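You operate a simulated robot arm through the tools that you are given. There is no shell and no other tool.

You run a simulated robot arm. Do the job below in one go: nothing can be reset, and whatever is moved stays where it is left.

Task
Close the tall box and band it.
Fine: press the blue tissue in it flat first; short flaps, then long ones; band it in its cradle with the blue lever and let the lever up again; leave the other tissue alone.

It is judged by the outcome, as a careful person would: the job done as asked, and still so three seconds after it is handed in. It fails if anything else is knocked over, pushed out of place, dropped, spilled or broken.

Robot
A 6-joint arm with a two-finger parallel gripper, fixed in place. Base frame: the origin is at the foot of the arm, x ahead of it, y to its left, z up. Units: m, degrees, N and s.
With the tool pointing down near the work surface it reaches from about 0.26 to 0.64 m from the base axis. Its first joint turns from -115.0 to 115.0 degrees. Payload 3.43 kg.
Tool frame: the origin (TCP) lies between the finger pads and is the grasp point; the fingertips stand 0.034 m ahead of it; z points along the fingers, y is the line along which they close. The gripper opens to 0.128 m. The fingers are 0.024 m wide and 0.012 m thick; the gripper's body (0.048 by 0.13 m) begins 0.096 m behind the TCP.
Orientation is that of the tool frame in the base frame, as [roll, pitch, yaw] about the fixed x, y, z axes, in that order (R = Rz(yaw) Ry(pitch) Rx(roll)). With the fingers straight down and closing along the base's y, the tool's x points along the base's -x, its y along +y and its z along -z.

Tools
- The arm moves only by the tool play_rows. Its argument "steps" is a list of rows, each an object of numbers (a shift or turn left out is 0, a gripper value left out holds the last): "dx", "dy", "dz": the shift along the tool's x, y, z in m; "rx", "ry", "rz": the turn, a rotation vector about the tool's x, y, z in degrees; "jaw": the opening, from 0 (shut) to 1 (fully open). In form: [{"dx": .., "dy": .., "dz": .., "rx": .., "ry": .., "rz": .., "jaw": ..}, ...]. A call has 1 to 20 rows; each row shifts and turns the commanded pose from where the row before left it, along the tool's axes as they then stand. Rows are played at 5 a second. More than 0.05 m and 8.6 degrees between two rows, or a gripper value outside its range, and nothing of the call is played. A pose out of reach is approached as far as the arm can. The call stops where the force on the tool passes 80 N (or 10 N more than at its start, if that is more) or the arm is blocked; 0.2 s more then pass. Each finger travels about 0.153 m/s and halts on what it meets, pressing with about 36 N; the grip force reading is that of the motor and also rises with nothing between the fingers. The clock runs only during rows and for 0.2 s after the last one: add rows that do not move to give the fingers time. It gives the time, the measured TCP pose, the force on the tool (base axes), the opening and the grip force at its end, in the units of the frame above (readings bear some noise), with the torque about the TCP (base axes, N m) and any sound that the robot's microphone picked up.
- Cameras (640 x 400 px; columns grow to the right, rows downward): "scene" is fixed at [0.0518, 0.5014, 1.5936]; the picture's right is [-0.38, -0.93, 0.00], its down [-0.83, 0.34, -0.45] and it looks along [0.42, -0.17, -0.89] (base axes); focal length 324 px, centre (320, 200). "wrist" rides on the gripper at [0.076, -0.011, -0.16] in the tool frame; the picture's right is [0.15, 0.99, 0.00], its down [-0.88, 0.13, -0.46] and it looks along [-0.45, 0.07, 0.89] (tool axes); focal length 234 px, centre (320, 200). There is no depth. A picture from a camera that has moved, and an enlarged one, comes with that camera's place and axes in the base frame and with its lens.
- snapshot(camera): a new picture of that camera. The clock stands still meanwhile.
- lift_body(by): slides the trunk up (or, below 0, down) by that many m; the arm rides with it, the base frame stays. It gives what a move gives, with no picture.
- close_up(camera, box): a new picture of the part [left, top, right, bottom] of that camera's present view, enlarged. The clock stands still meanwhile.
- sign_off(): hands the job in; it is judged then, once.

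Nothing tells you positions but the pictures and the camera data. Unless the task says otherwise, let go and move clear before handing in.

The tools are called after "Call:" as name(argument=value, ...) on one line, values as JSON. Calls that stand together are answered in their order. play_rows: Moves the arm, as the interface text tells. Its arguments: {"type":"object","properties":{"steps":{"type":"array","items":{"type":"object","properties":{"dx":{"type":"number"},"dy":{"type":"number"},"dz":{"type":"number"},"rx":{"type":"number"},"ry":{"type":"number"},"rz":{"type":"number"},"jaw":{"type":"number"}}}}},"required":["steps"]} The other tools are called the same way: lift_body (by) slides the trunk up or down; snapshot (camera) takes a picture; close_up (camera, box) takes an enlarged picture of a part of a camera's view; sign_off () hands the job in.

At the start:

```text
time_s: 0.0
ee_pos: [0.1812, 0.3282, 1.3233]
orientation: [180.0, 0.0, 179.9]
force: [-0.1, 0.1, -0.1]
wrist_torque: [0.02, 0.0, 0.01]
width: 0.1281
gripper_force: 0.0
trunk travel left (down, up): [-0.925, 0.065]
```

scene: 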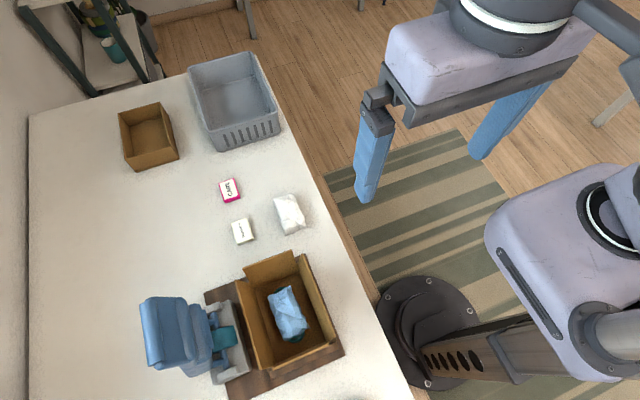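
wrist: 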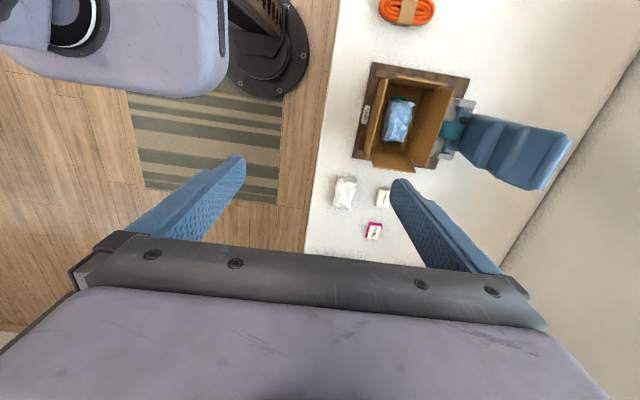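

I see a table to the arm's left with an open tall box holding blue tissue on a dark cradle, a strapping unit with a blue lever beside it, a white tissue, small cartons, another open box and a tote. I'll look closer before I move anything.

Call:
close_up(camera="scene", box=[130, 230, 370, 400])

Call:
close_up(camera="wrist", box=[320, 40, 600, 215])

Call:
close_up(camera="scene", box=[100, 40, 340, 240])

```text
2.35 times, centred on (250, 315) of scene
camera zoom: at [0.0518, 0.5014, 1.5936], right [-0.38, -0.93, 0.0], down [-0.83, 0.34, -0.45], along [0.42, -0.17, -0.89], focal length 763 px, centre (485, -71)
```

zoom: 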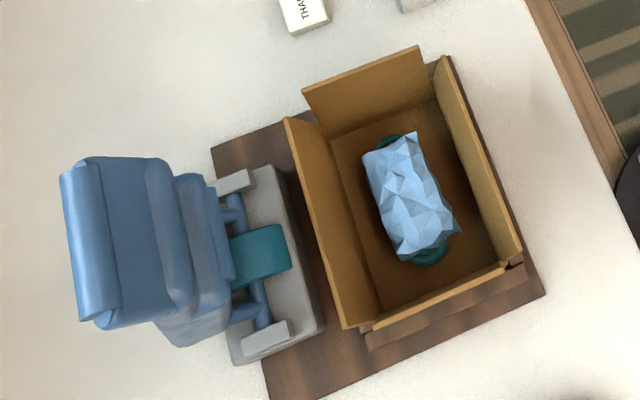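

```text
2.29 times, centred on (460, 128) of wrist
camera zoom: at [0.1047, 0.3174, 1.4824], right [-0.15, 0.99, 0.0], down [0.88, 0.13, 0.46], along [0.45, 0.07, -0.89], focal length 535 px, centre (0, 366)
```

zoom: 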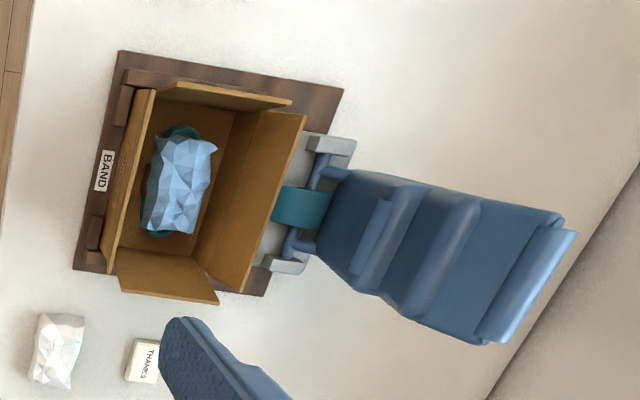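

```text
2.00 times, centred on (220, 140) of scene
camera zoom: at [0.0518, 0.5014, 1.5936], right [-0.38, -0.93, 0.0], down [-0.83, 0.34, -0.45], along [0.42, -0.17, -0.89], focal length 648 px, centre (520, 320)
```

zoom: 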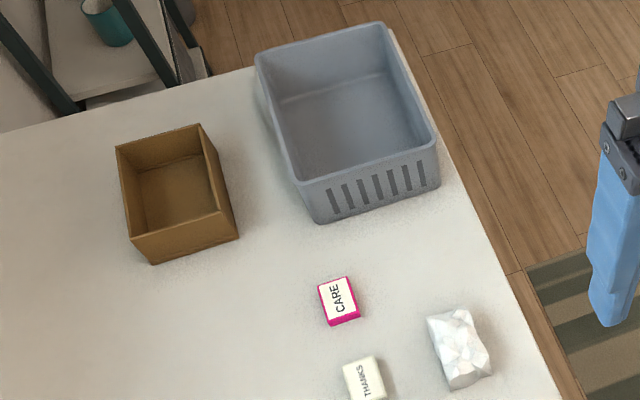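

I put the box at about (0.16, 0.54) with the table near z 0.78, and the lever standing up to about (0.17, 0.71, 1.11). I'll turn the wrist camera towards +y, high and clear of everything, to measure this better.

Call:
play_rows(steps=[{"rz": -8.2}, {"rz": -8.2}, {"rz": -8.2}, {"rz": -8.2}, {"rz": -8.2}, {"rz": -8.2}, {"rz": -8.2}, {"rz": -8.2}, {"rz": -8.2}, {"rz": -8.2}, {"rz": -8.0}, {}, {}])

Call:
snapshot(camera="wrist")

Call:
snapshot(camera="scene")

```text
time_s: 2.8
ee_pos: [0.1791, 0.3294, 1.3236]
orientation: [-180.0, 0.0, -89.9]
force: [0.3, 0.4, 0.2]
wrist_torque: [0.01, 0.0, 0.0]
width: 0.1281
gripper_force: 0.0
trunk travel left (down, up): [-0.925, 0.065]
```

```text
taken
camera wrist: at [0.1917, 0.2535, 1.4822], right [-0.99, -0.15, 0.0], down [-0.13, 0.88, 0.46], along [-0.07, 0.45, -0.89], focal length 234 px, centre (320, 200)
```

wrist: 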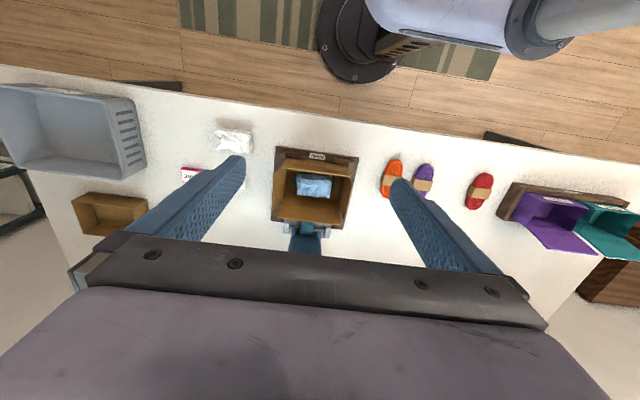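

```text
taken
```

scene: 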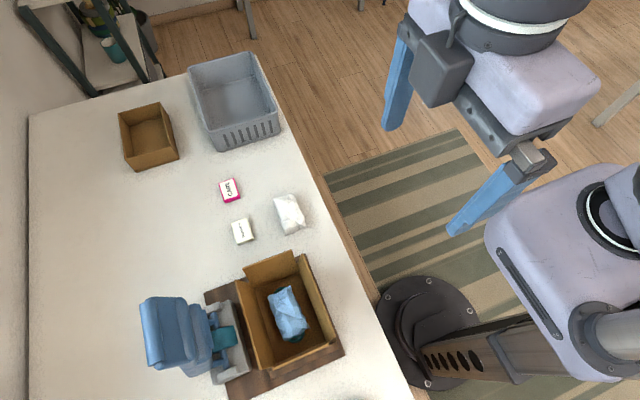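

Other coils and bins sit on the table at negative x, so I'll stay away from those. I'll enlarge the view of the box from here.

Call:
close_up(camera="wrist", box=[250, 130, 390, 260])

```text
3.08 times, centred on (320, 195) of wrist
camera zoom: at [0.1917, 0.2535, 1.4822], right [-0.99, -0.15, 0.0], down [-0.13, 0.88, 0.46], along [-0.07, 0.45, -0.89], focal length 720 px, centre (320, 215)
```

zoom: 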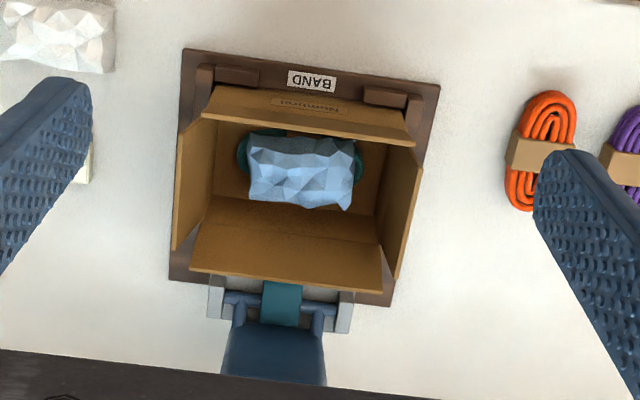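

The board's top is at roughly z 0.79. I'll come straight down 0.13 m, still well in front of the box, for a sharper look at the box and lever.

Call:
play_rows(steps=[{"dz": 0.03}, {"dz": 0.04}, {"dz": 0.04}, {"dz": 0.02}, {}, {}])

Call:
snapshot(camera="wrist")

Call:
close_up(camera="wrist", box=[230, 100, 430, 250])

```text
time_s: 4.2
ee_pos: [0.1802, 0.3286, 1.1913]
orientation: [180.0, 0.0, -90.0]
force: [-0.6, 0.6, 0.7]
wrist_torque: [0.01, -0.01, 0.01]
width: 0.1284
gripper_force: 0.0
trunk travel left (down, up): [-0.925, 0.065]
```

```text
taken
camera wrist: at [0.1909, 0.2526, 1.3508], right [-0.99, -0.15, 0.0], down [-0.13, 0.88, 0.46], along [-0.07, 0.45, -0.89], focal length 234 px, centre (320, 200)
```

wrist: 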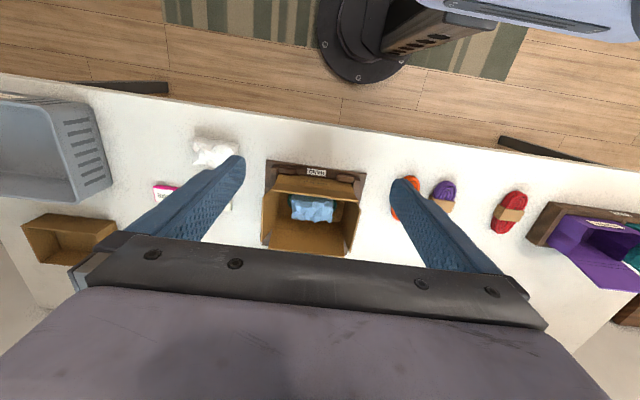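

```text
2.67 times, centred on (330, 175) of wrist
camera zoom: at [0.1909, 0.2526, 1.3508], right [-0.99, -0.15, 0.0], down [-0.13, 0.88, 0.46], along [-0.07, 0.45, -0.89], focal length 624 px, centre (293, 267)
```

zoom: 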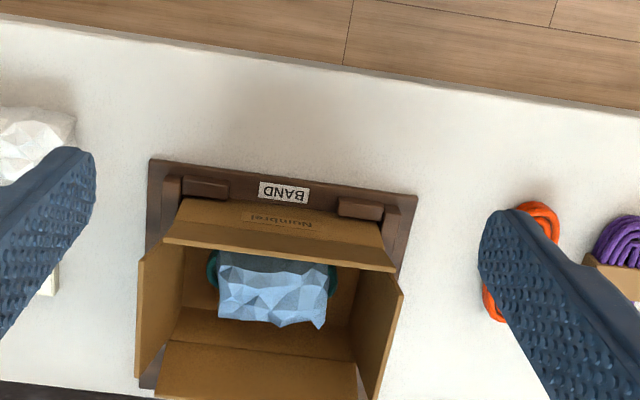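

From here the gripper hides the lever, so I'll tilt the tool forward to see the box, flaps and lever more from the side.

Call:
play_rows(steps=[{"ry": -8}, {"ry": -8}, {"ry": -8}, {"ry": -8}, {"ry": -8}, {}, {}])

Call:
snapshot(camera="wrist")

Call:
close_up(camera="wrist", box=[210, 60, 450, 260])

```text
time_s: 5.8
ee_pos: [0.1802, 0.3284, 1.1927]
orientation: [-179.9, 40.0, -90.0]
force: [0.8, -0.3, 0.8]
wrist_torque: [0.02, -0.03, 0.02]
width: 0.1281
gripper_force: 0.1
trunk travel left (down, up): [-0.925, 0.065]
```

```text
taken
camera wrist: at [0.1924, 0.1681, 1.2663], right [-0.99, -0.11, -0.09], down [-0.13, 0.38, 0.92], along [-0.07, 0.92, -0.39], focal length 234 px, centre (320, 200)
```

wrist: 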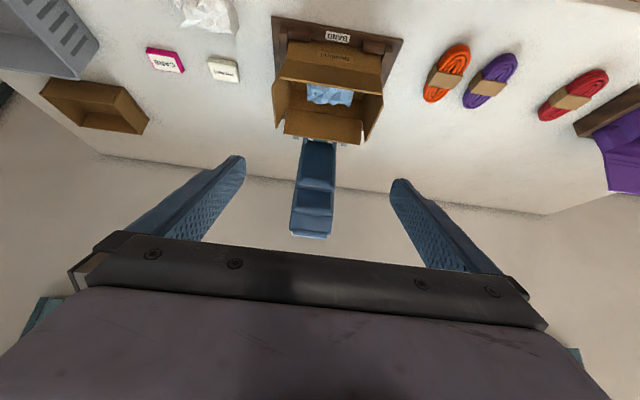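

```text
2.00 times, centred on (330, 160) of wrist
camera zoom: at [0.1924, 0.1681, 1.2663], right [-0.99, -0.11, -0.09], down [-0.13, 0.38, 0.92], along [-0.07, 0.92, -0.39], focal length 468 px, centre (300, 280)
```

zoom: 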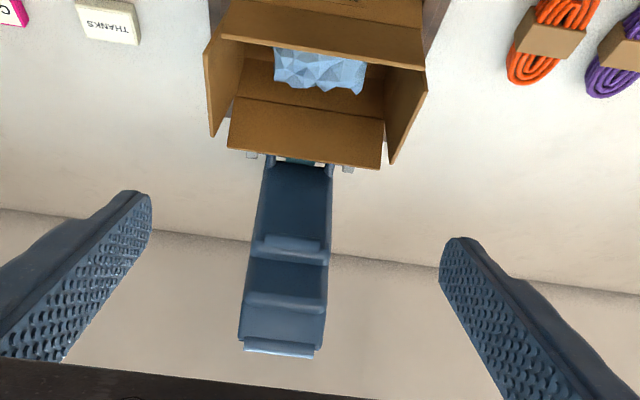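

The lever tip works out near (0.168, 0.70, 1.13), and the flaps stand with their tops near z 0.93. The box spans x 0.08–0.26 and y 0.46–0.61. I'll lower the camera a little for a more side-on view, to find the rim and hinge height.

Call:
play_rows(steps=[{"dx": 0.0215, "dz": 0.0255}, {"dx": 0.0215, "dz": 0.0255}, {"dx": 0.0215, "dz": 0.0255}, {"dx": 0.0215, "dz": 0.0255}, {}, {}])

Call:
snapshot(camera="wrist")

Call:
close_up(camera="wrist", box=[210, 90, 450, 260])

```text
time_s: 7.2
ee_pos: [0.2011, 0.3527, 1.0706]
orientation: [179.8, 39.8, -90.0]
force: [-0.8, -0.7, -0.5]
wrist_torque: [0.01, 0.03, 0.0]
width: 0.1281
gripper_force: 0.0
out of reach, approached as far as the arm can: row 1, 2, 3, 4
trunk travel left (down, up): [-0.925, 0.065]
```

```text
taken
camera wrist: at [0.212, 0.1936, 1.1448], right [-0.99, -0.11, -0.09], down [-0.13, 0.38, 0.91], along [-0.07, 0.92, -0.39], focal length 234 px, centre (320, 200)
```

wrist: 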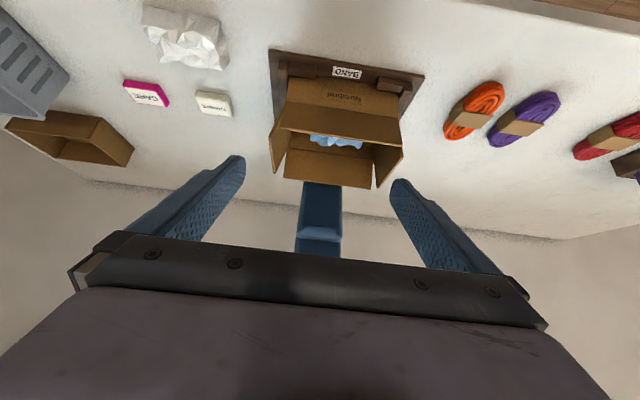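

```text
2.35 times, centred on (330, 175) of wrist
camera zoom: at [0.212, 0.1936, 1.1448], right [-0.99, -0.11, -0.09], down [-0.13, 0.38, 0.91], along [-0.07, 0.92, -0.39], focal length 551 px, centre (296, 259)
```

zoom: 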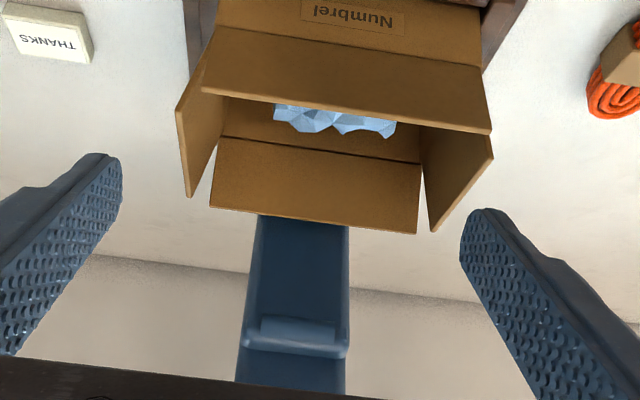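

The hinge line comes out near z 0.875 and the flaps are about 0.05–0.06 long. The blue tissue stands about as high as the rim, near (0.168, 0.529). The last move ran into a reach limit, so I'll back up, level the tool and check the pose.

Call:
play_rows(steps=[{"dx": -0.0257, "dz": -0.0306}, {"dx": -0.0257, "dz": -0.0306}, {"ry": 8}, {"ry": 8}, {"ry": 8}, {"ry": 8}, {"ry": 8}, {}, {}])

```text
time_s: 9.2
ee_pos: [0.2011, 0.3561, 1.1506]
orientation: [-179.9, -0.1, -90.0]
force: [-0.7, 0.5, -0.3]
wrist_torque: [0.0, 0.01, 0.0]
width: 0.1279
gripper_force: 0.1
trunk travel left (down, up): [-0.925, 0.065]
```

The commanded pose follows the real one, which is good. Next I'll go over the tissue at a safe height with the jaws partly closed and look again.

Call:
play_rows(steps=[{"dx": -0.035, "dy": 0.0066, "dz": 0.006, "jaw": 0.3}, {"dx": -0.035, "dy": 0.0066, "dz": 0.006}, {"dx": -0.035, "dy": 0.0066, "dz": 0.006}, {"dx": -0.035, "dy": 0.0066, "dz": 0.006}, {"dx": -0.033, "dy": 0.0066, "dz": 0.006}, {}, {}])

Call:
snapshot(camera="wrist")

Call:
snapshot(camera="scene")

```text
time_s: 10.8
ee_pos: [0.1688, 0.5304, 1.1196]
orientation: [180.0, 0.0, -90.0]
force: [-0.6, 0.2, -0.4]
wrist_torque: [-0.02, 0.01, 0.03]
width: 0.0381
gripper_force: 0.0
trunk travel left (down, up): [-0.925, 0.065]
```

```text
taken
camera wrist: at [0.1788, 0.4539, 1.2789], right [-0.99, -0.15, 0.0], down [-0.13, 0.88, 0.46], along [-0.07, 0.45, -0.89], focal length 234 px, centre (320, 200)
```

wrist: 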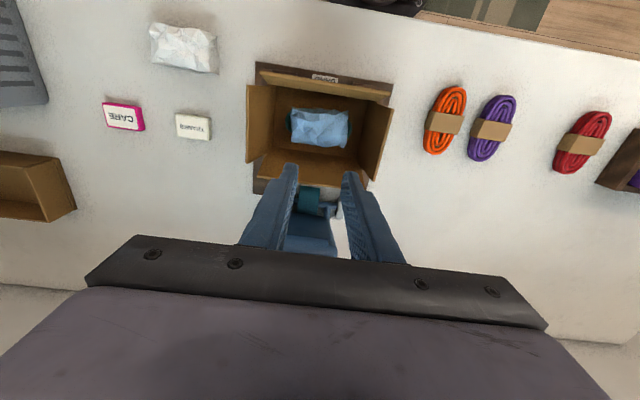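

```text
taken
```

scene: 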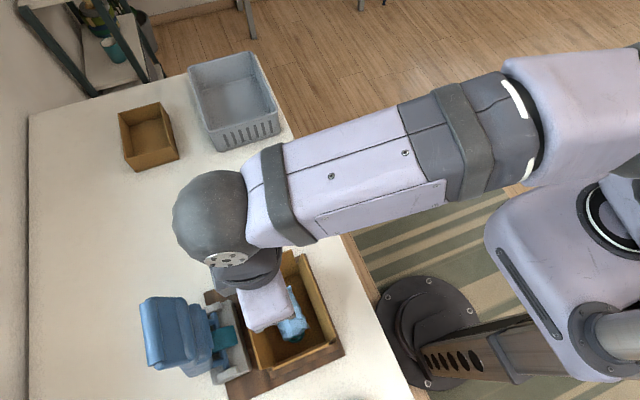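

Call:
close_up(camera="wrist", box=[230, 50, 410, 170])

Call:
close_up(camera="scene", box=[130, 180, 350, 400])

```text
3.33 times, centred on (320, 110) of wrist
camera zoom: at [0.1788, 0.4539, 1.2789], right [-0.99, -0.15, 0.0], down [-0.13, 0.88, 0.46], along [-0.07, 0.45, -0.89], focal length 781 px, centre (320, 500)
```

zoom: 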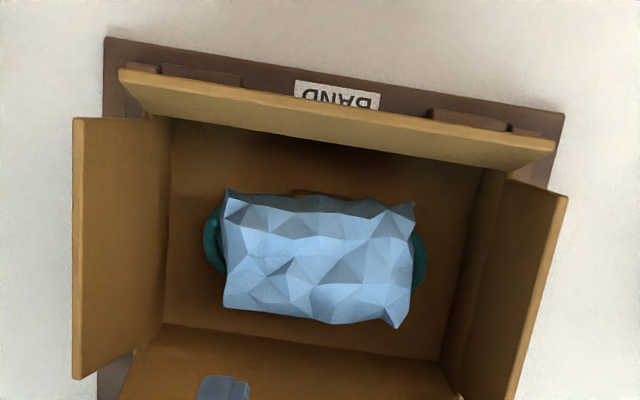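

```text
1.82 times, centred on (240, 290) of scene
camera zoom: at [0.0518, 0.5014, 1.5936], right [-0.38, -0.93, 0.0], down [-0.83, 0.34, -0.45], along [0.42, -0.17, -0.89], focal length 589 px, centre (466, 36)
```

zoom: 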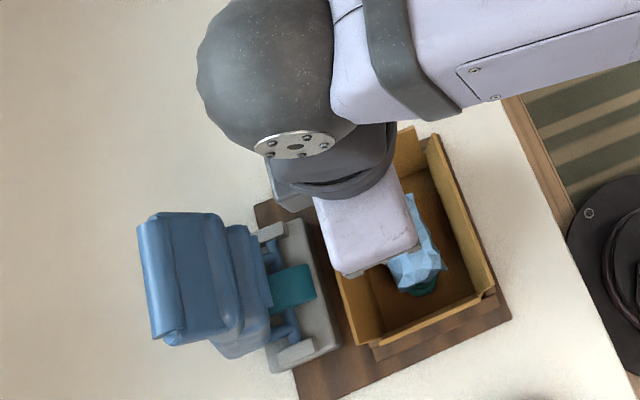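

The blue tissue lies on a teal coil and spans x 0.12–0.22, y 0.495–0.566; the flaps stand up all round it. I'm centred over it, so I'll lower to just above the flap tops and check reach.

Call:
play_rows(steps=[{"dz": 0.03}, {"dz": 0.03}, {"dz": 0.03}, {"dz": 0.03}, {}, {}])

Call:
snapshot(camera="scene")

Call:
snapshot(camera="wrist")

```text
time_s: 12.2
ee_pos: [0.1651, 0.5293, 0.9998]
orientation: [-180.0, 0.0, -89.9]
force: [0.0, 0.0, 0.1]
wrist_torque: [-0.03, 0.0, 0.02]
width: 0.0384
gripper_force: 0.0
trunk travel left (down, up): [-0.925, 0.065]
```

```text
taken
```

scene: 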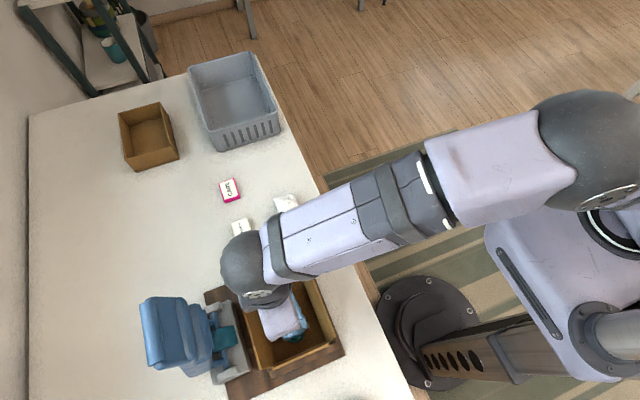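

```text
taken
camera wrist: at [0.1777, 0.4535, 1.1585], right [-0.99, -0.15, 0.0], down [-0.13, 0.88, 0.46], along [-0.07, 0.45, -0.89], focal length 234 px, centre (320, 200)
```

wrist: 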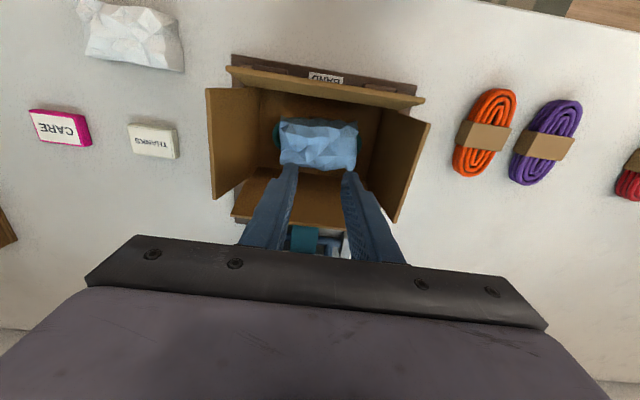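

Call:
close_up(camera="wrist", box=[200, 50, 440, 260])

Call:
close_up(camera="scene", box=[130, 230, 350, 400])

```text
1.90 times, centred on (320, 155) of wrist
camera zoom: at [0.1777, 0.4535, 1.1585], right [-0.99, -0.15, 0.0], down [-0.13, 0.88, 0.46], along [-0.07, 0.45, -0.89], focal length 446 px, centre (320, 286)
```

zoom: 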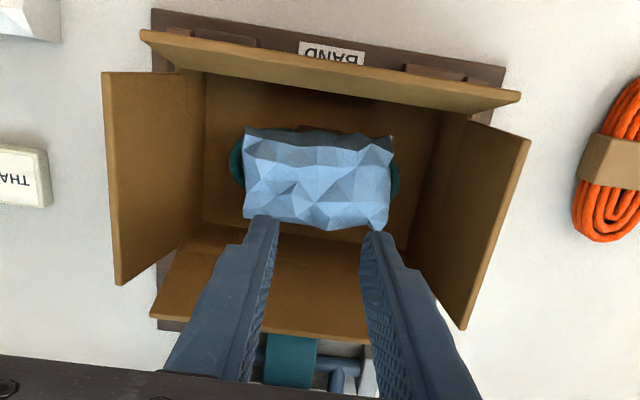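

```text
2.35 times, centred on (240, 315) of scene
camera zoom: at [0.0518, 0.5014, 1.5936], right [-0.38, -0.93, 0.0], down [-0.83, 0.34, -0.45], along [0.42, -0.17, -0.89], focal length 763 px, centre (508, -71)
```

zoom: 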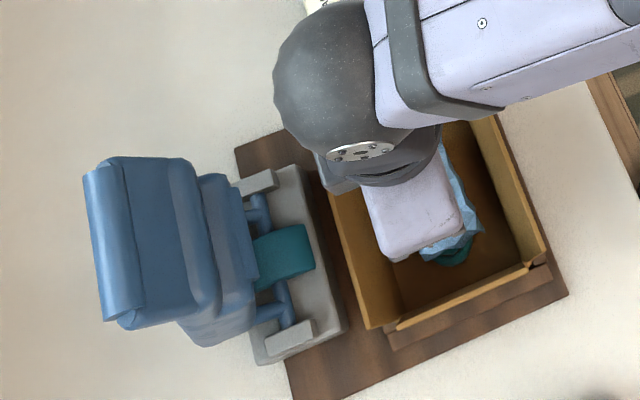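

Reach is fine. The tissue top is at about z 0.86. I'll lower to just above it first, then press in small steps while watching the force.

Call:
play_rows(steps=[{"dy": -0.003, "dz": 0.03}, {"dz": 0.03}, {"dz": 0.02}, {"dz": 0.01}, {"dz": 0.005}, {"dz": 0.005}, {}])

Call:
close_up(camera="wrist", box=[200, 50, 440, 260])

```text
time_s: 13.8
ee_pos: [0.171, 0.5269, 0.9009]
orientation: [-179.9, 0.0, -90.1]
force: [0.6, 0.3, -0.2]
wrist_torque: [0.02, 0.01, -0.02]
width: 0.0383
gripper_force: 0.1
trunk travel left (down, up): [-0.925, 0.065]
```

```text
1.90 times, centred on (320, 155) of wrist
camera zoom: at [0.1824, 0.4526, 1.0604], right [-0.99, -0.15, 0.0], down [-0.13, 0.88, 0.46], along [-0.07, 0.45, -0.89], focal length 446 px, centre (320, 286)
```

zoom: 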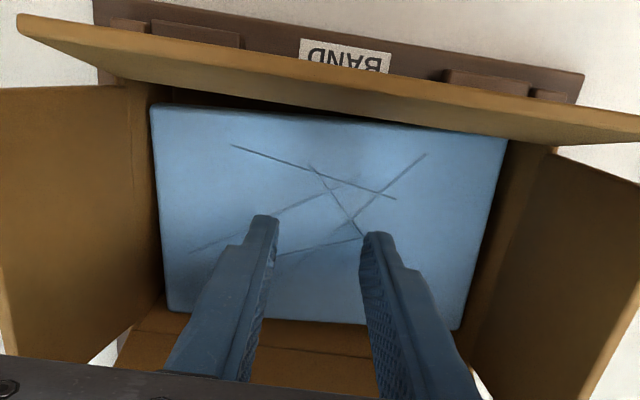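

The tissue has gone flat and spread across the box at about z 0.835. I'll make one gentle further press to confirm it is fully down.

Call:
play_rows(steps=[{"dz": 0.005}, {"dz": 0.005}, {"dz": 0.005}, {"dz": 0.005}, {}])

Call:
close_up(camera="wrist", box=[200, 50, 440, 260])

```text
time_s: 15.0
ee_pos: [0.1691, 0.5288, 0.8868]
orientation: [-179.7, 0.9, -90.0]
force: [0.4, -3.5, 41.8]
wrist_torque: [-0.38, 0.12, -0.02]
width: 0.0385
gripper_force: 0.1
trunk travel left (down, up): [-0.925, 0.065]
```

```text
1.90 times, centred on (320, 155) of wrist
camera zoom: at [0.181, 0.4507, 1.0454], right [-0.99, -0.15, -0.01], down [-0.13, 0.87, 0.47], along [-0.06, 0.46, -0.88], focal length 446 px, centre (320, 286)
```

zoom: 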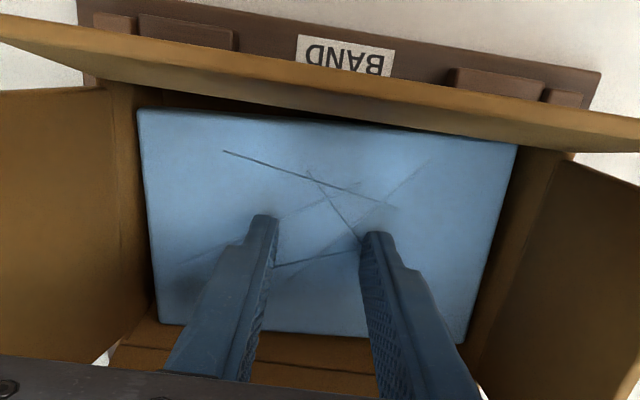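

The tissue is firmly flat, with resistance at z about 0.853. Now I'll lift out, close the fingers and go outside the -x short flap (top edge near x 0.072, z 0.934), keeping clear of the orange coil.

Call:
play_rows(steps=[{"dz": -0.02}, {"dz": -0.04}, {"dz": -0.04}, {"dz": -0.02, "jaw": 0}, {"dy": 0.03}, {"dy": 0.03}, {"dy": 0.03}, {"dy": 0.03}, {}, {}])

Call:
snapshot(camera="wrist")

Call:
snapshot(camera="scene")

```text
time_s: 17.2
ee_pos: [0.0516, 0.5277, 1.0021]
orientation: [180.0, 0.0, -90.1]
force: [0.4, -0.6, 0.4]
wrist_torque: [-0.01, -0.02, 0.04]
width: 0.0
gripper_force: 33.1
trunk travel left (down, up): [-0.925, 0.065]
```

```text
taken
camera wrist: at [0.0616, 0.4529, 1.1612], right [-0.99, -0.15, 0.0], down [-0.13, 0.88, 0.46], along [-0.07, 0.45, -0.89], focal length 234 px, centre (320, 200)
```

wrist: 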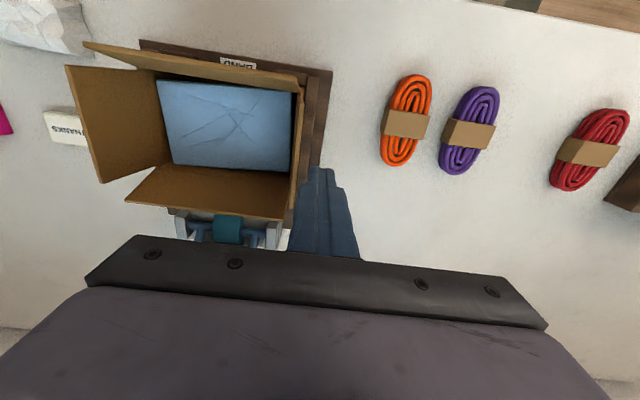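

```text
taken
```

scene: 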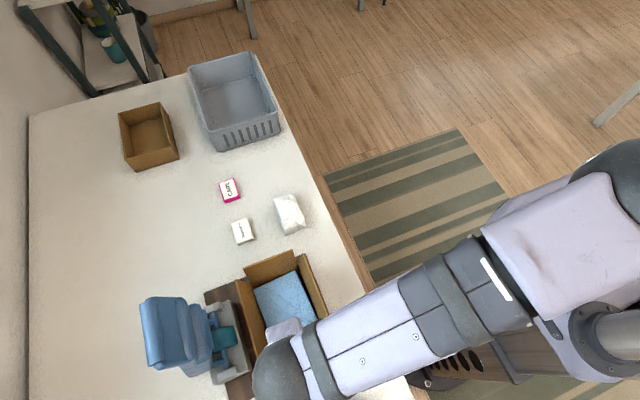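

Call:
play_rows(steps=[{"dy": 0.006}, {"dz": 0.03}, {"dz": 0.028}, {}, {"dy": -0.01}, {"dy": -0.01}, {"dy": -0.01}, {"dy": -0.01}, {}])

Call:
snapshot(camera="wrist")

```text
time_s: 19.2
ee_pos: [0.0845, 0.5282, 0.942]
orientation: [180.0, 0.0, -90.0]
force: [0.6, -0.3, 0.1]
wrist_torque: [-0.02, 0.0, -0.02]
width: 0.0
gripper_force: 32.7
trunk travel left (down, up): [-0.925, 0.065]
```

```text
taken
camera wrist: at [0.0959, 0.4529, 1.101], right [-0.99, -0.15, 0.0], down [-0.13, 0.88, 0.46], along [-0.07, 0.45, -0.89], focal length 234 px, centre (320, 200)
```

wrist: 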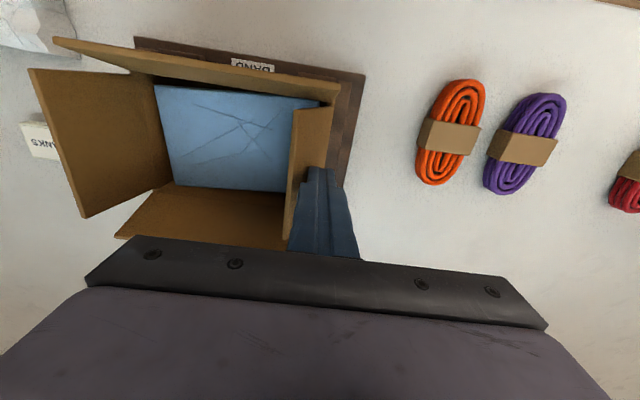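

The flap is folding inward with almost no force. I'll continue inward and then down.

Call:
play_rows(steps=[{"dy": -0.01}, {"dy": -0.01}, {"dy": -0.005, "dz": 0.005}, {"dz": 0.006}, {"dz": 0.006}, {"dz": 0.005}, {}])

Call:
snapshot(camera="wrist")

```text
time_s: 20.8
ee_pos: [0.1091, 0.5288, 0.9207]
orientation: [180.0, -0.1, -89.9]
force: [-0.1, -0.7, 0.3]
wrist_torque: [0.03, 0.02, 0.0]
width: 0.0
gripper_force: 33.2
trunk travel left (down, up): [-0.925, 0.065]
```

```text
taken
camera wrist: at [0.1209, 0.4533, 1.0791], right [-0.99, -0.15, 0.0], down [-0.13, 0.88, 0.46], along [-0.07, 0.45, -0.89], focal length 234 px, centre (320, 200)
```

wrist: 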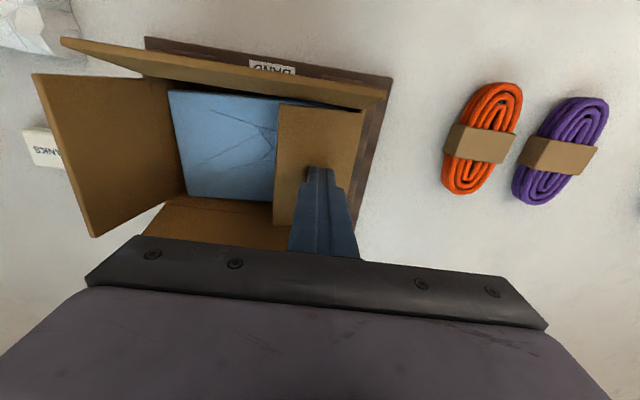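

Call:
play_rows(steps=[{"dz": 0.003}, {"dz": 0.003}, {"dz": 0.003}, {}])

Call:
close_up(camera="wrist", box=[20, 30, 420, 260])

```text
time_s: 21.8
ee_pos: [0.1098, 0.528, 0.912]
orientation: [-180.0, 0.0, -90.1]
force: [-0.2, 0.0, -0.9]
wrist_torque: [-0.01, 0.03, 0.02]
width: 0.0
gripper_force: 32.8
trunk travel left (down, up): [-0.925, 0.065]
```

```text
1.60 times, centred on (220, 145) of wrist
camera zoom: at [0.1208, 0.4531, 1.0708], right [-0.99, -0.15, 0.0], down [-0.13, 0.88, 0.46], along [-0.07, 0.45, -0.89], focal length 375 px, centre (480, 288)
```

zoom: 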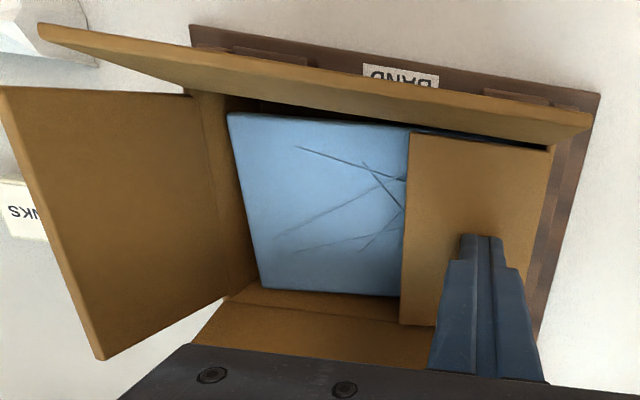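

The flap is nearly level now. I'll lift off and see whether it stays down.

Call:
play_rows(steps=[{"dz": -0.03}, {"dz": -0.03}, {"dz": -0.03}, {}, {}])

Call:
snapshot(camera="wrist")

Call:
close_up(camera="scene", box=[130, 230, 350, 400])

```text
time_s: 23.0
ee_pos: [0.1094, 0.5296, 1.0036]
orientation: [179.9, 0.0, -90.0]
force: [0.0, 0.1, 0.2]
wrist_torque: [0.03, 0.01, -0.01]
width: 0.0
gripper_force: 33.4
trunk travel left (down, up): [-0.925, 0.065]
```

```text
taken
camera wrist: at [0.1207, 0.4534, 1.1627], right [-0.99, -0.15, 0.0], down [-0.13, 0.88, 0.46], along [-0.07, 0.45, -0.89], focal length 234 px, centre (320, 200)
```

wrist: 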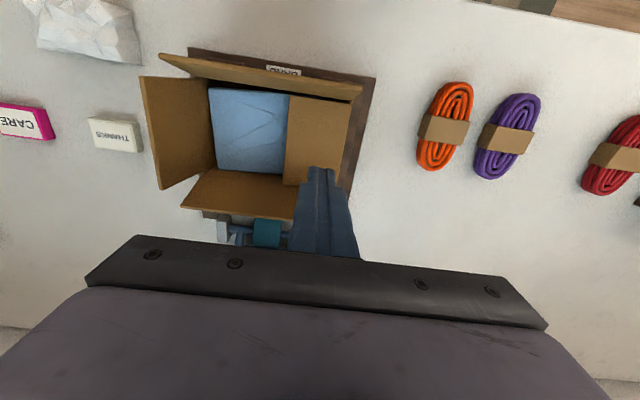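

```text
2.35 times, centred on (240, 315) of scene
camera zoom: at [0.0518, 0.5014, 1.5936], right [-0.38, -0.93, 0.0], down [-0.83, 0.34, -0.45], along [0.42, -0.17, -0.89], focal length 763 px, centre (508, -71)
```

zoom: 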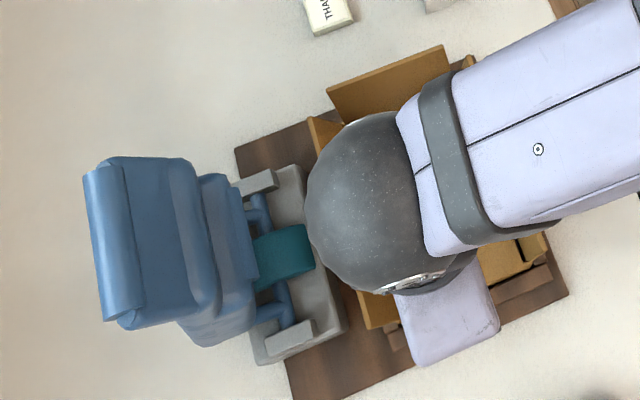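

The flap stays folded. Now the +x short flap: I'll cross over high and come down outside it at x about 0.303.

Call:
play_rows(steps=[{"dy": -0.04}, {"dy": -0.04}, {"dy": -0.04}, {"dy": -0.04}, {"dy": -0.034}, {}, {}])

Call:
snapshot(camera="wrist")

```text
time_s: 24.6
ee_pos: [0.305, 0.5294, 1.0008]
orientation: [180.0, 0.0, -89.9]
force: [0.8, 0.1, -0.3]
wrist_torque: [-0.01, -0.01, 0.02]
width: 0.0
gripper_force: 32.9
trunk travel left (down, up): [-0.925, 0.065]
```

```text
taken
camera wrist: at [0.3168, 0.4535, 1.1601], right [-0.99, -0.15, 0.0], down [-0.13, 0.88, 0.46], along [-0.07, 0.45, -0.89], focal length 234 px, centre (320, 200)
```

wrist: 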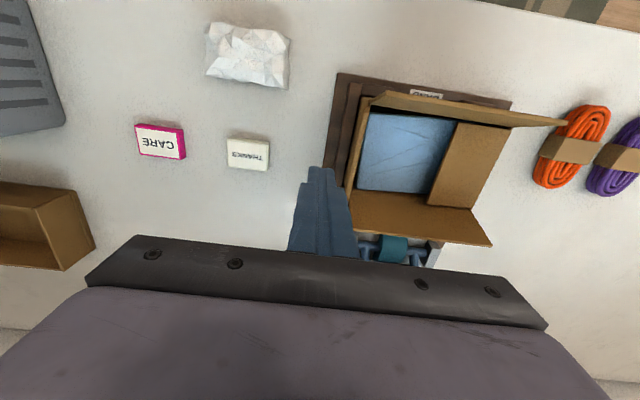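

Call:
play_rows(steps=[{"dz": 0.03}, {"dz": 0.028}, {}, {"dy": 0.01}, {"dy": 0.01}, {"dy": 0.01}, {"dy": 0.01}, {"dy": 0.01}, {}])

Call:
snapshot(camera="wrist")

```text
time_s: 26.6
ee_pos: [0.2532, 0.5285, 0.9431]
orientation: [179.9, 0.0, -90.0]
force: [-0.1, 0.3, 0.6]
wrist_torque: [0.0, 0.04, -0.01]
width: 0.0
gripper_force: 32.8
trunk travel left (down, up): [-0.925, 0.065]
```

```text
taken
camera wrist: at [0.2646, 0.4535, 1.1026], right [-0.99, -0.15, 0.0], down [-0.13, 0.88, 0.46], along [-0.07, 0.45, -0.89], focal length 234 px, centre (320, 200)
```

wrist: 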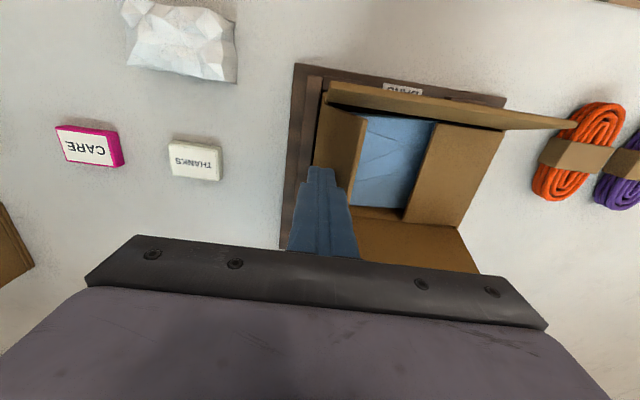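

Good: this flap is folding in too. I'll push it a little further inward and then down, as with the first one.

Call:
play_rows(steps=[{"dy": 0.008}, {"dy": 0.006, "dz": 0.005}, {"dz": 0.006}, {"dz": 0.006}, {"dz": 0.005}, {"dz": 0.004}, {"dz": 0.004}, {}])

Call:
snapshot(camera="wrist")

```text
time_s: 28.4
ee_pos: [0.2393, 0.5281, 0.9126]
orientation: [180.0, 0.0, -90.0]
force: [-0.8, 1.3, 0.6]
wrist_torque: [0.0, -0.03, -0.01]
width: 0.0
gripper_force: 33.5
trunk travel left (down, up): [-0.925, 0.065]
```

```text
taken
camera wrist: at [0.2506, 0.453, 1.0722], right [-0.99, -0.15, 0.0], down [-0.13, 0.88, 0.46], along [-0.07, 0.45, -0.89], focal length 234 px, centre (320, 200)
```

wrist: 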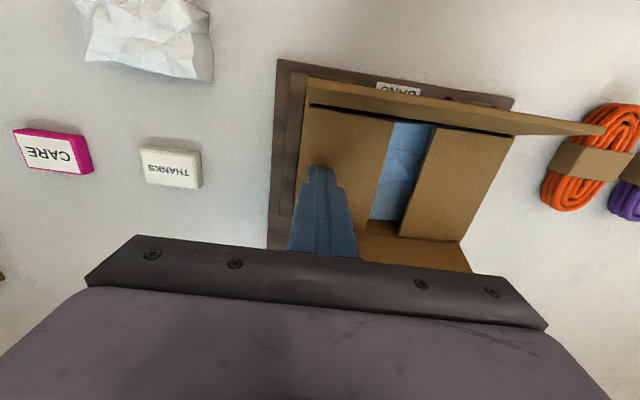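

Both short flaps are down. I'll lift and move to the -y side, outside the near long flap, and use that view to inspect the +y flap and the lever base.

Call:
play_rows(steps=[{"dz": -0.03}, {"dz": -0.03}, {"dz": -0.03}, {"dx": 0.035, "dy": 0.022}, {"dx": 0.035, "dy": 0.022}, {"dx": 0.035, "dy": 0.024}, {}, {}])

Call:
snapshot(camera="wrist")

Call:
close_up(camera="wrist", box=[210, 80, 430, 250])

Call:
close_up(camera="scene", box=[130, 230, 350, 400])

```text
time_s: 30.2
ee_pos: [0.1711, 0.422, 1.003]
orientation: [-179.9, 0.0, -90.0]
force: [-0.2, 0.2, 0.4]
wrist_torque: [0.04, 0.0, 0.0]
width: 0.0
gripper_force: 33.3
trunk travel left (down, up): [-0.925, 0.065]
```

```text
taken
camera wrist: at [0.1826, 0.348, 1.1624], right [-0.99, -0.15, 0.0], down [-0.13, 0.88, 0.46], along [-0.07, 0.45, -0.89], focal length 234 px, centre (320, 200)
```

wrist: 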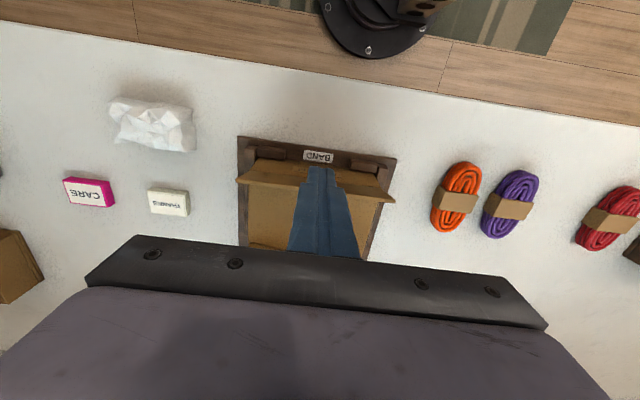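

```text
2.35 times, centred on (320, 165) of wrist
camera zoom: at [0.1826, 0.348, 1.1624], right [-0.99, -0.15, 0.0], down [-0.13, 0.88, 0.46], along [-0.07, 0.45, -0.89], focal length 551 px, centre (320, 282)
```

zoom: 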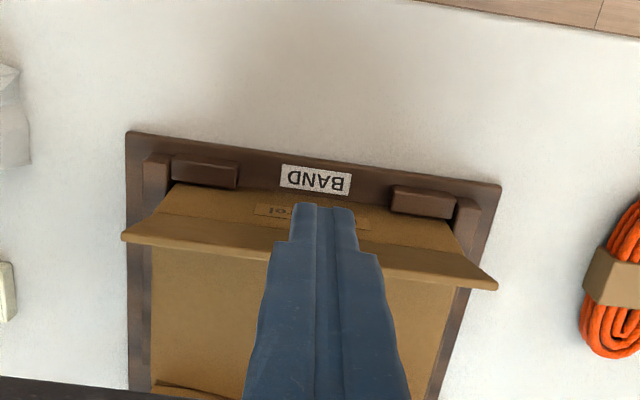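

```text
2.35 times, centred on (240, 315) of scene
camera zoom: at [0.0518, 0.5014, 1.5936], right [-0.38, -0.93, 0.0], down [-0.83, 0.34, -0.45], along [0.42, -0.17, -0.89], focal length 763 px, centre (508, -71)
```

zoom: 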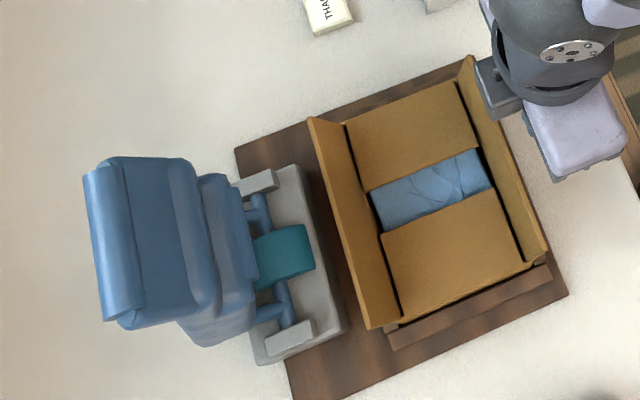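

The gap behind the +y flap is narrow, about 0.03 m to the teal block and 0.06 m to the lever. I'll close the -y long flap first from here, coming down outside it and sweeping towards +y.

Call:
play_rows(steps=[{"dz": 0.03}, {"dz": 0.028}, {}, {"dx": -0.01}, {"dx": -0.01}, {"dx": -0.01}, {"dx": -0.01}, {"dx": -0.01}, {}])

Call:
snapshot(camera="wrist")

Call:
close_up(camera="scene", box=[130, 230, 350, 400])

```text
time_s: 32.2
ee_pos: [0.1729, 0.471, 0.946]
orientation: [180.0, -0.1, -90.0]
force: [0.5, -13.0, 7.0]
wrist_torque: [-0.37, 0.07, -0.03]
width: 0.0
gripper_force: 32.9
trunk travel left (down, up): [-0.925, 0.065]
```

```text
taken
camera wrist: at [0.184, 0.3956, 1.1054], right [-0.99, -0.15, 0.0], down [-0.13, 0.88, 0.45], along [-0.07, 0.45, -0.89], focal length 234 px, centre (320, 200)
```

wrist: 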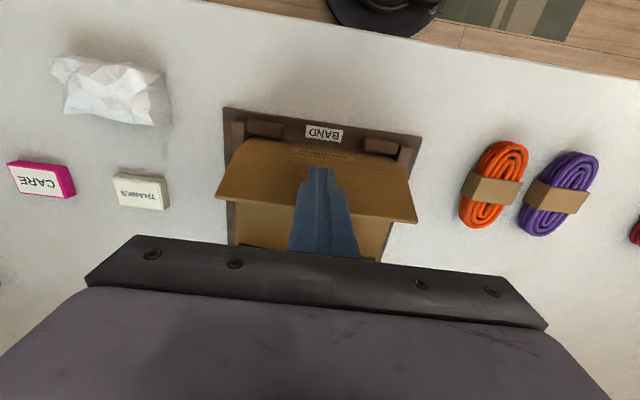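

```text
2.35 times, centred on (240, 315) of scene
camera zoom: at [0.0518, 0.5014, 1.5936], right [-0.38, -0.93, 0.0], down [-0.83, 0.34, -0.45], along [0.42, -0.17, -0.89], focal length 763 px, centre (508, -71)
```

zoom: 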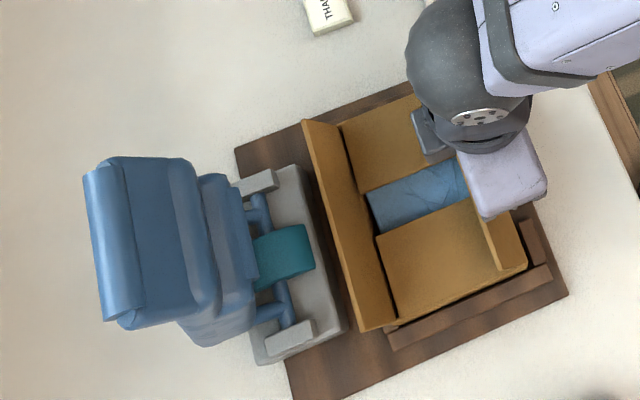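

There is about 13 N of side force and the box seems to have shifted a few mm towards +y. I'll stop here and look closely before continuing.

Call:
close_up(camera="wrist", box=[200, 90, 440, 260])

Call:
close_up(camera="scene", box=[200, 240, 340, 400])

```text
2.35 times, centred on (320, 175) of wrist
camera zoom: at [0.184, 0.3956, 1.1054], right [-0.99, -0.15, 0.0], down [-0.13, 0.88, 0.45], along [-0.07, 0.45, -0.89], focal length 551 px, centre (320, 259)
```

zoom: 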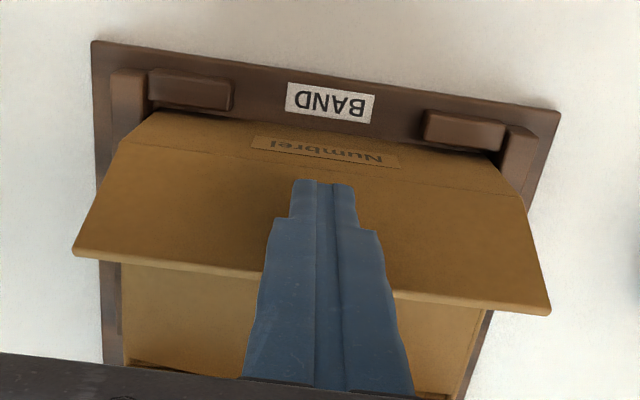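

```text
2.50 times, centred on (270, 320) of scene
camera zoom: at [0.0518, 0.5014, 1.5936], right [-0.38, -0.93, 0.0], down [-0.83, 0.34, -0.45], along [0.42, -0.17, -0.89], focal length 810 px, centre (445, -100)
```

zoom: 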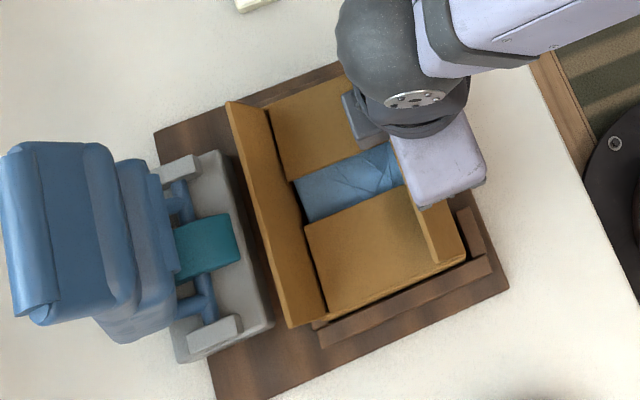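

The short flaps were left slightly raised, roughly 9° up, and the long flap is jamming on their edges. I'll back off, then press both short flaps fully flat with the jaws spread before trying again.

Call:
play_rows(steps=[{"dx": 0.015}, {"dx": 0.02}, {"dz": -0.03}, {"dz": -0.03, "jaw": 0.62}, {}, {}])

Call:
snapshot(camera="wrist")

Call:
close_up(camera="scene", box=[200, 240, 340, 400])

```text
time_s: 33.6
ee_pos: [0.1715, 0.4391, 1.0064]
orientation: [-180.0, 0.0, -90.1]
force: [-0.5, -0.5, 0.3]
wrist_torque: [0.03, 0.02, 0.03]
width: 0.0795
gripper_force: 0.1
trunk travel left (down, up): [-0.925, 0.065]
```

```text
taken
camera wrist: at [0.1834, 0.3646, 1.1651], right [-0.99, -0.15, 0.0], down [-0.13, 0.88, 0.46], along [-0.07, 0.45, -0.89], focal length 234 px, centre (320, 200)
```

wrist: 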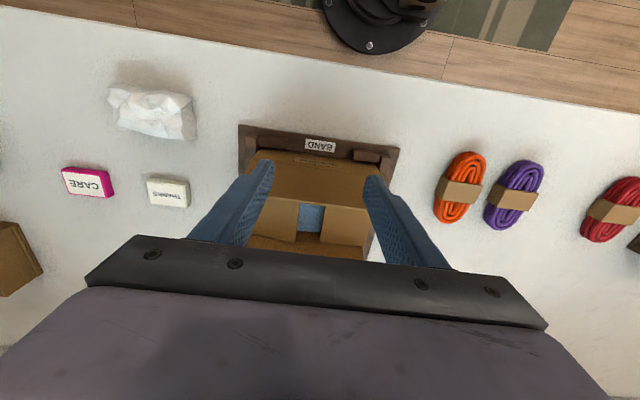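

```text
2.50 times, centred on (270, 320) of scene
camera zoom: at [0.0518, 0.5014, 1.5936], right [-0.38, -0.93, 0.0], down [-0.83, 0.34, -0.45], along [0.42, -0.17, -0.89], focal length 810 px, centre (445, -100)
```

zoom: 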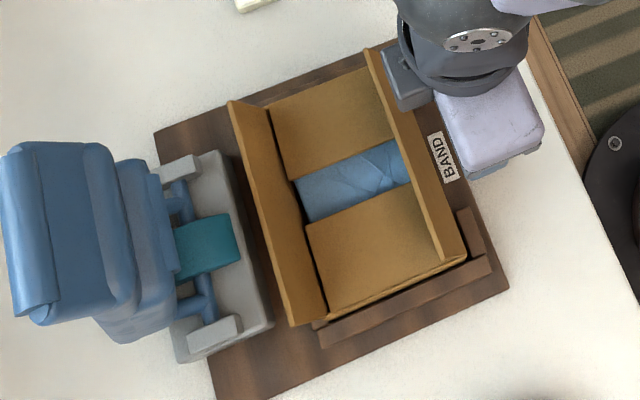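

The -y flap stays at about 25° inward. Now I'll move over the short flaps with the jaws spread to about 0.08 m and press both down together.

Call:
play_rows(steps=[{"dx": -0.033}, {"dx": -0.033}, {"dx": -0.03}, {"dz": 0.03}, {"dz": 0.03}, {"dz": 0.026}, {"dz": 0.004}, {"dz": 0.004}, {"dz": 0.004}, {}])

Call:
close_up(camera="wrist", box=[160, 60, 480, 260])

```text
time_s: 35.8
ee_pos: [0.1717, 0.5345, 0.909]
orientation: [-180.0, 0.1, -90.0]
force: [-0.6, 0.5, 0.3]
wrist_torque: [0.01, -0.01, 0.0]
width: 0.0795
gripper_force: 0.1
trunk travel left (down, up): [-0.925, 0.065]
```

```text
2.00 times, centred on (320, 160) of wrist
camera zoom: at [0.1833, 0.4595, 1.0671], right [-0.99, -0.15, 0.0], down [-0.13, 0.88, 0.46], along [-0.07, 0.45, -0.89], focal length 468 px, centre (320, 280)
```

zoom: 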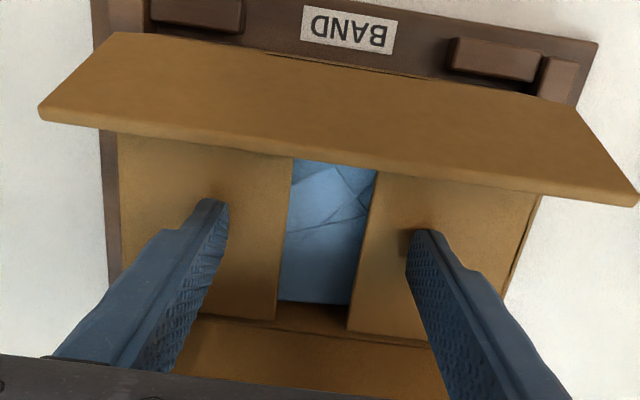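

Call:
play_rows(steps=[{"dz": 0.003}, {"dz": 0.003}, {"dz": 0.003}, {}])

Call:
close_up(camera="wrist", box=[160, 60, 480, 260])

```text
time_s: 36.8
ee_pos: [0.173, 0.5361, 0.9071]
orientation: [-179.8, 0.7, -90.1]
force: [1.4, -5.0, 40.4]
wrist_torque: [-0.5, 0.13, 0.09]
width: 0.0794
gripper_force: 0.2
trunk travel left (down, up): [-0.925, 0.065]
```

```text
2.00 times, centred on (320, 160) of wrist
camera zoom: at [0.1827, 0.4571, 1.064], right [-0.99, -0.15, 0.0], down [-0.13, 0.87, 0.47], along [-0.06, 0.46, -0.88], focal length 468 px, centre (320, 280)
```

zoom: 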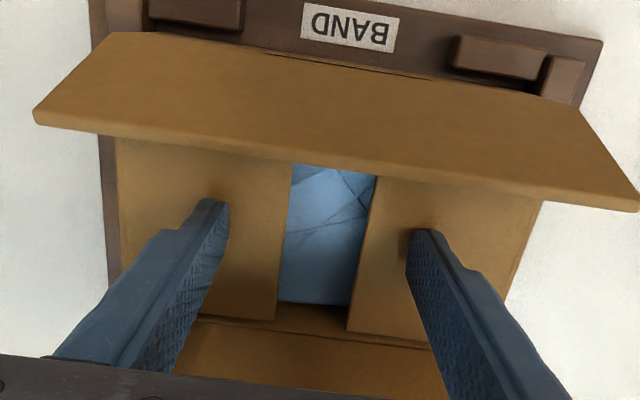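

The short flaps are now hard flat: the stop is at z about 0.873, which is the true rim. I'll lift out, close the fingers and go back outside the -y flap, then fold it along an arc.

Call:
play_rows(steps=[{"dz": -0.03}, {"dz": -0.03}, {"dz": -0.038, "jaw": 0}, {"dx": 0.035}, {"dx": 0.035}, {"dx": 0.033}, {}, {"dz": 0.03}, {"dz": 0.025}, {}])

Call:
close_up(camera="wrist", box=[160, 60, 480, 260])

```text
time_s: 39.0
ee_pos: [0.171, 0.4316, 0.9415]
orientation: [-179.9, 0.0, -90.0]
force: [0.8, 0.1, -0.1]
wrist_torque: [-0.01, 0.02, 0.01]
width: 0.0
gripper_force: 33.2
trunk travel left (down, up): [-0.925, 0.065]
```

```text
2.00 times, centred on (320, 160) of wrist
camera zoom: at [0.1827, 0.3552, 1.1006], right [-0.99, -0.15, 0.0], down [-0.13, 0.88, 0.46], along [-0.07, 0.45, -0.89], focal length 468 px, centre (320, 280)
```

zoom: 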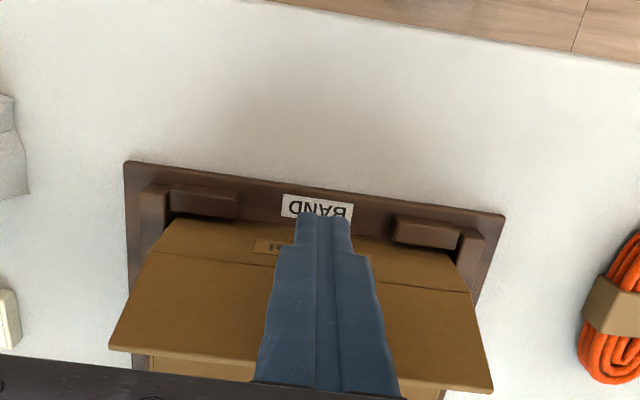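

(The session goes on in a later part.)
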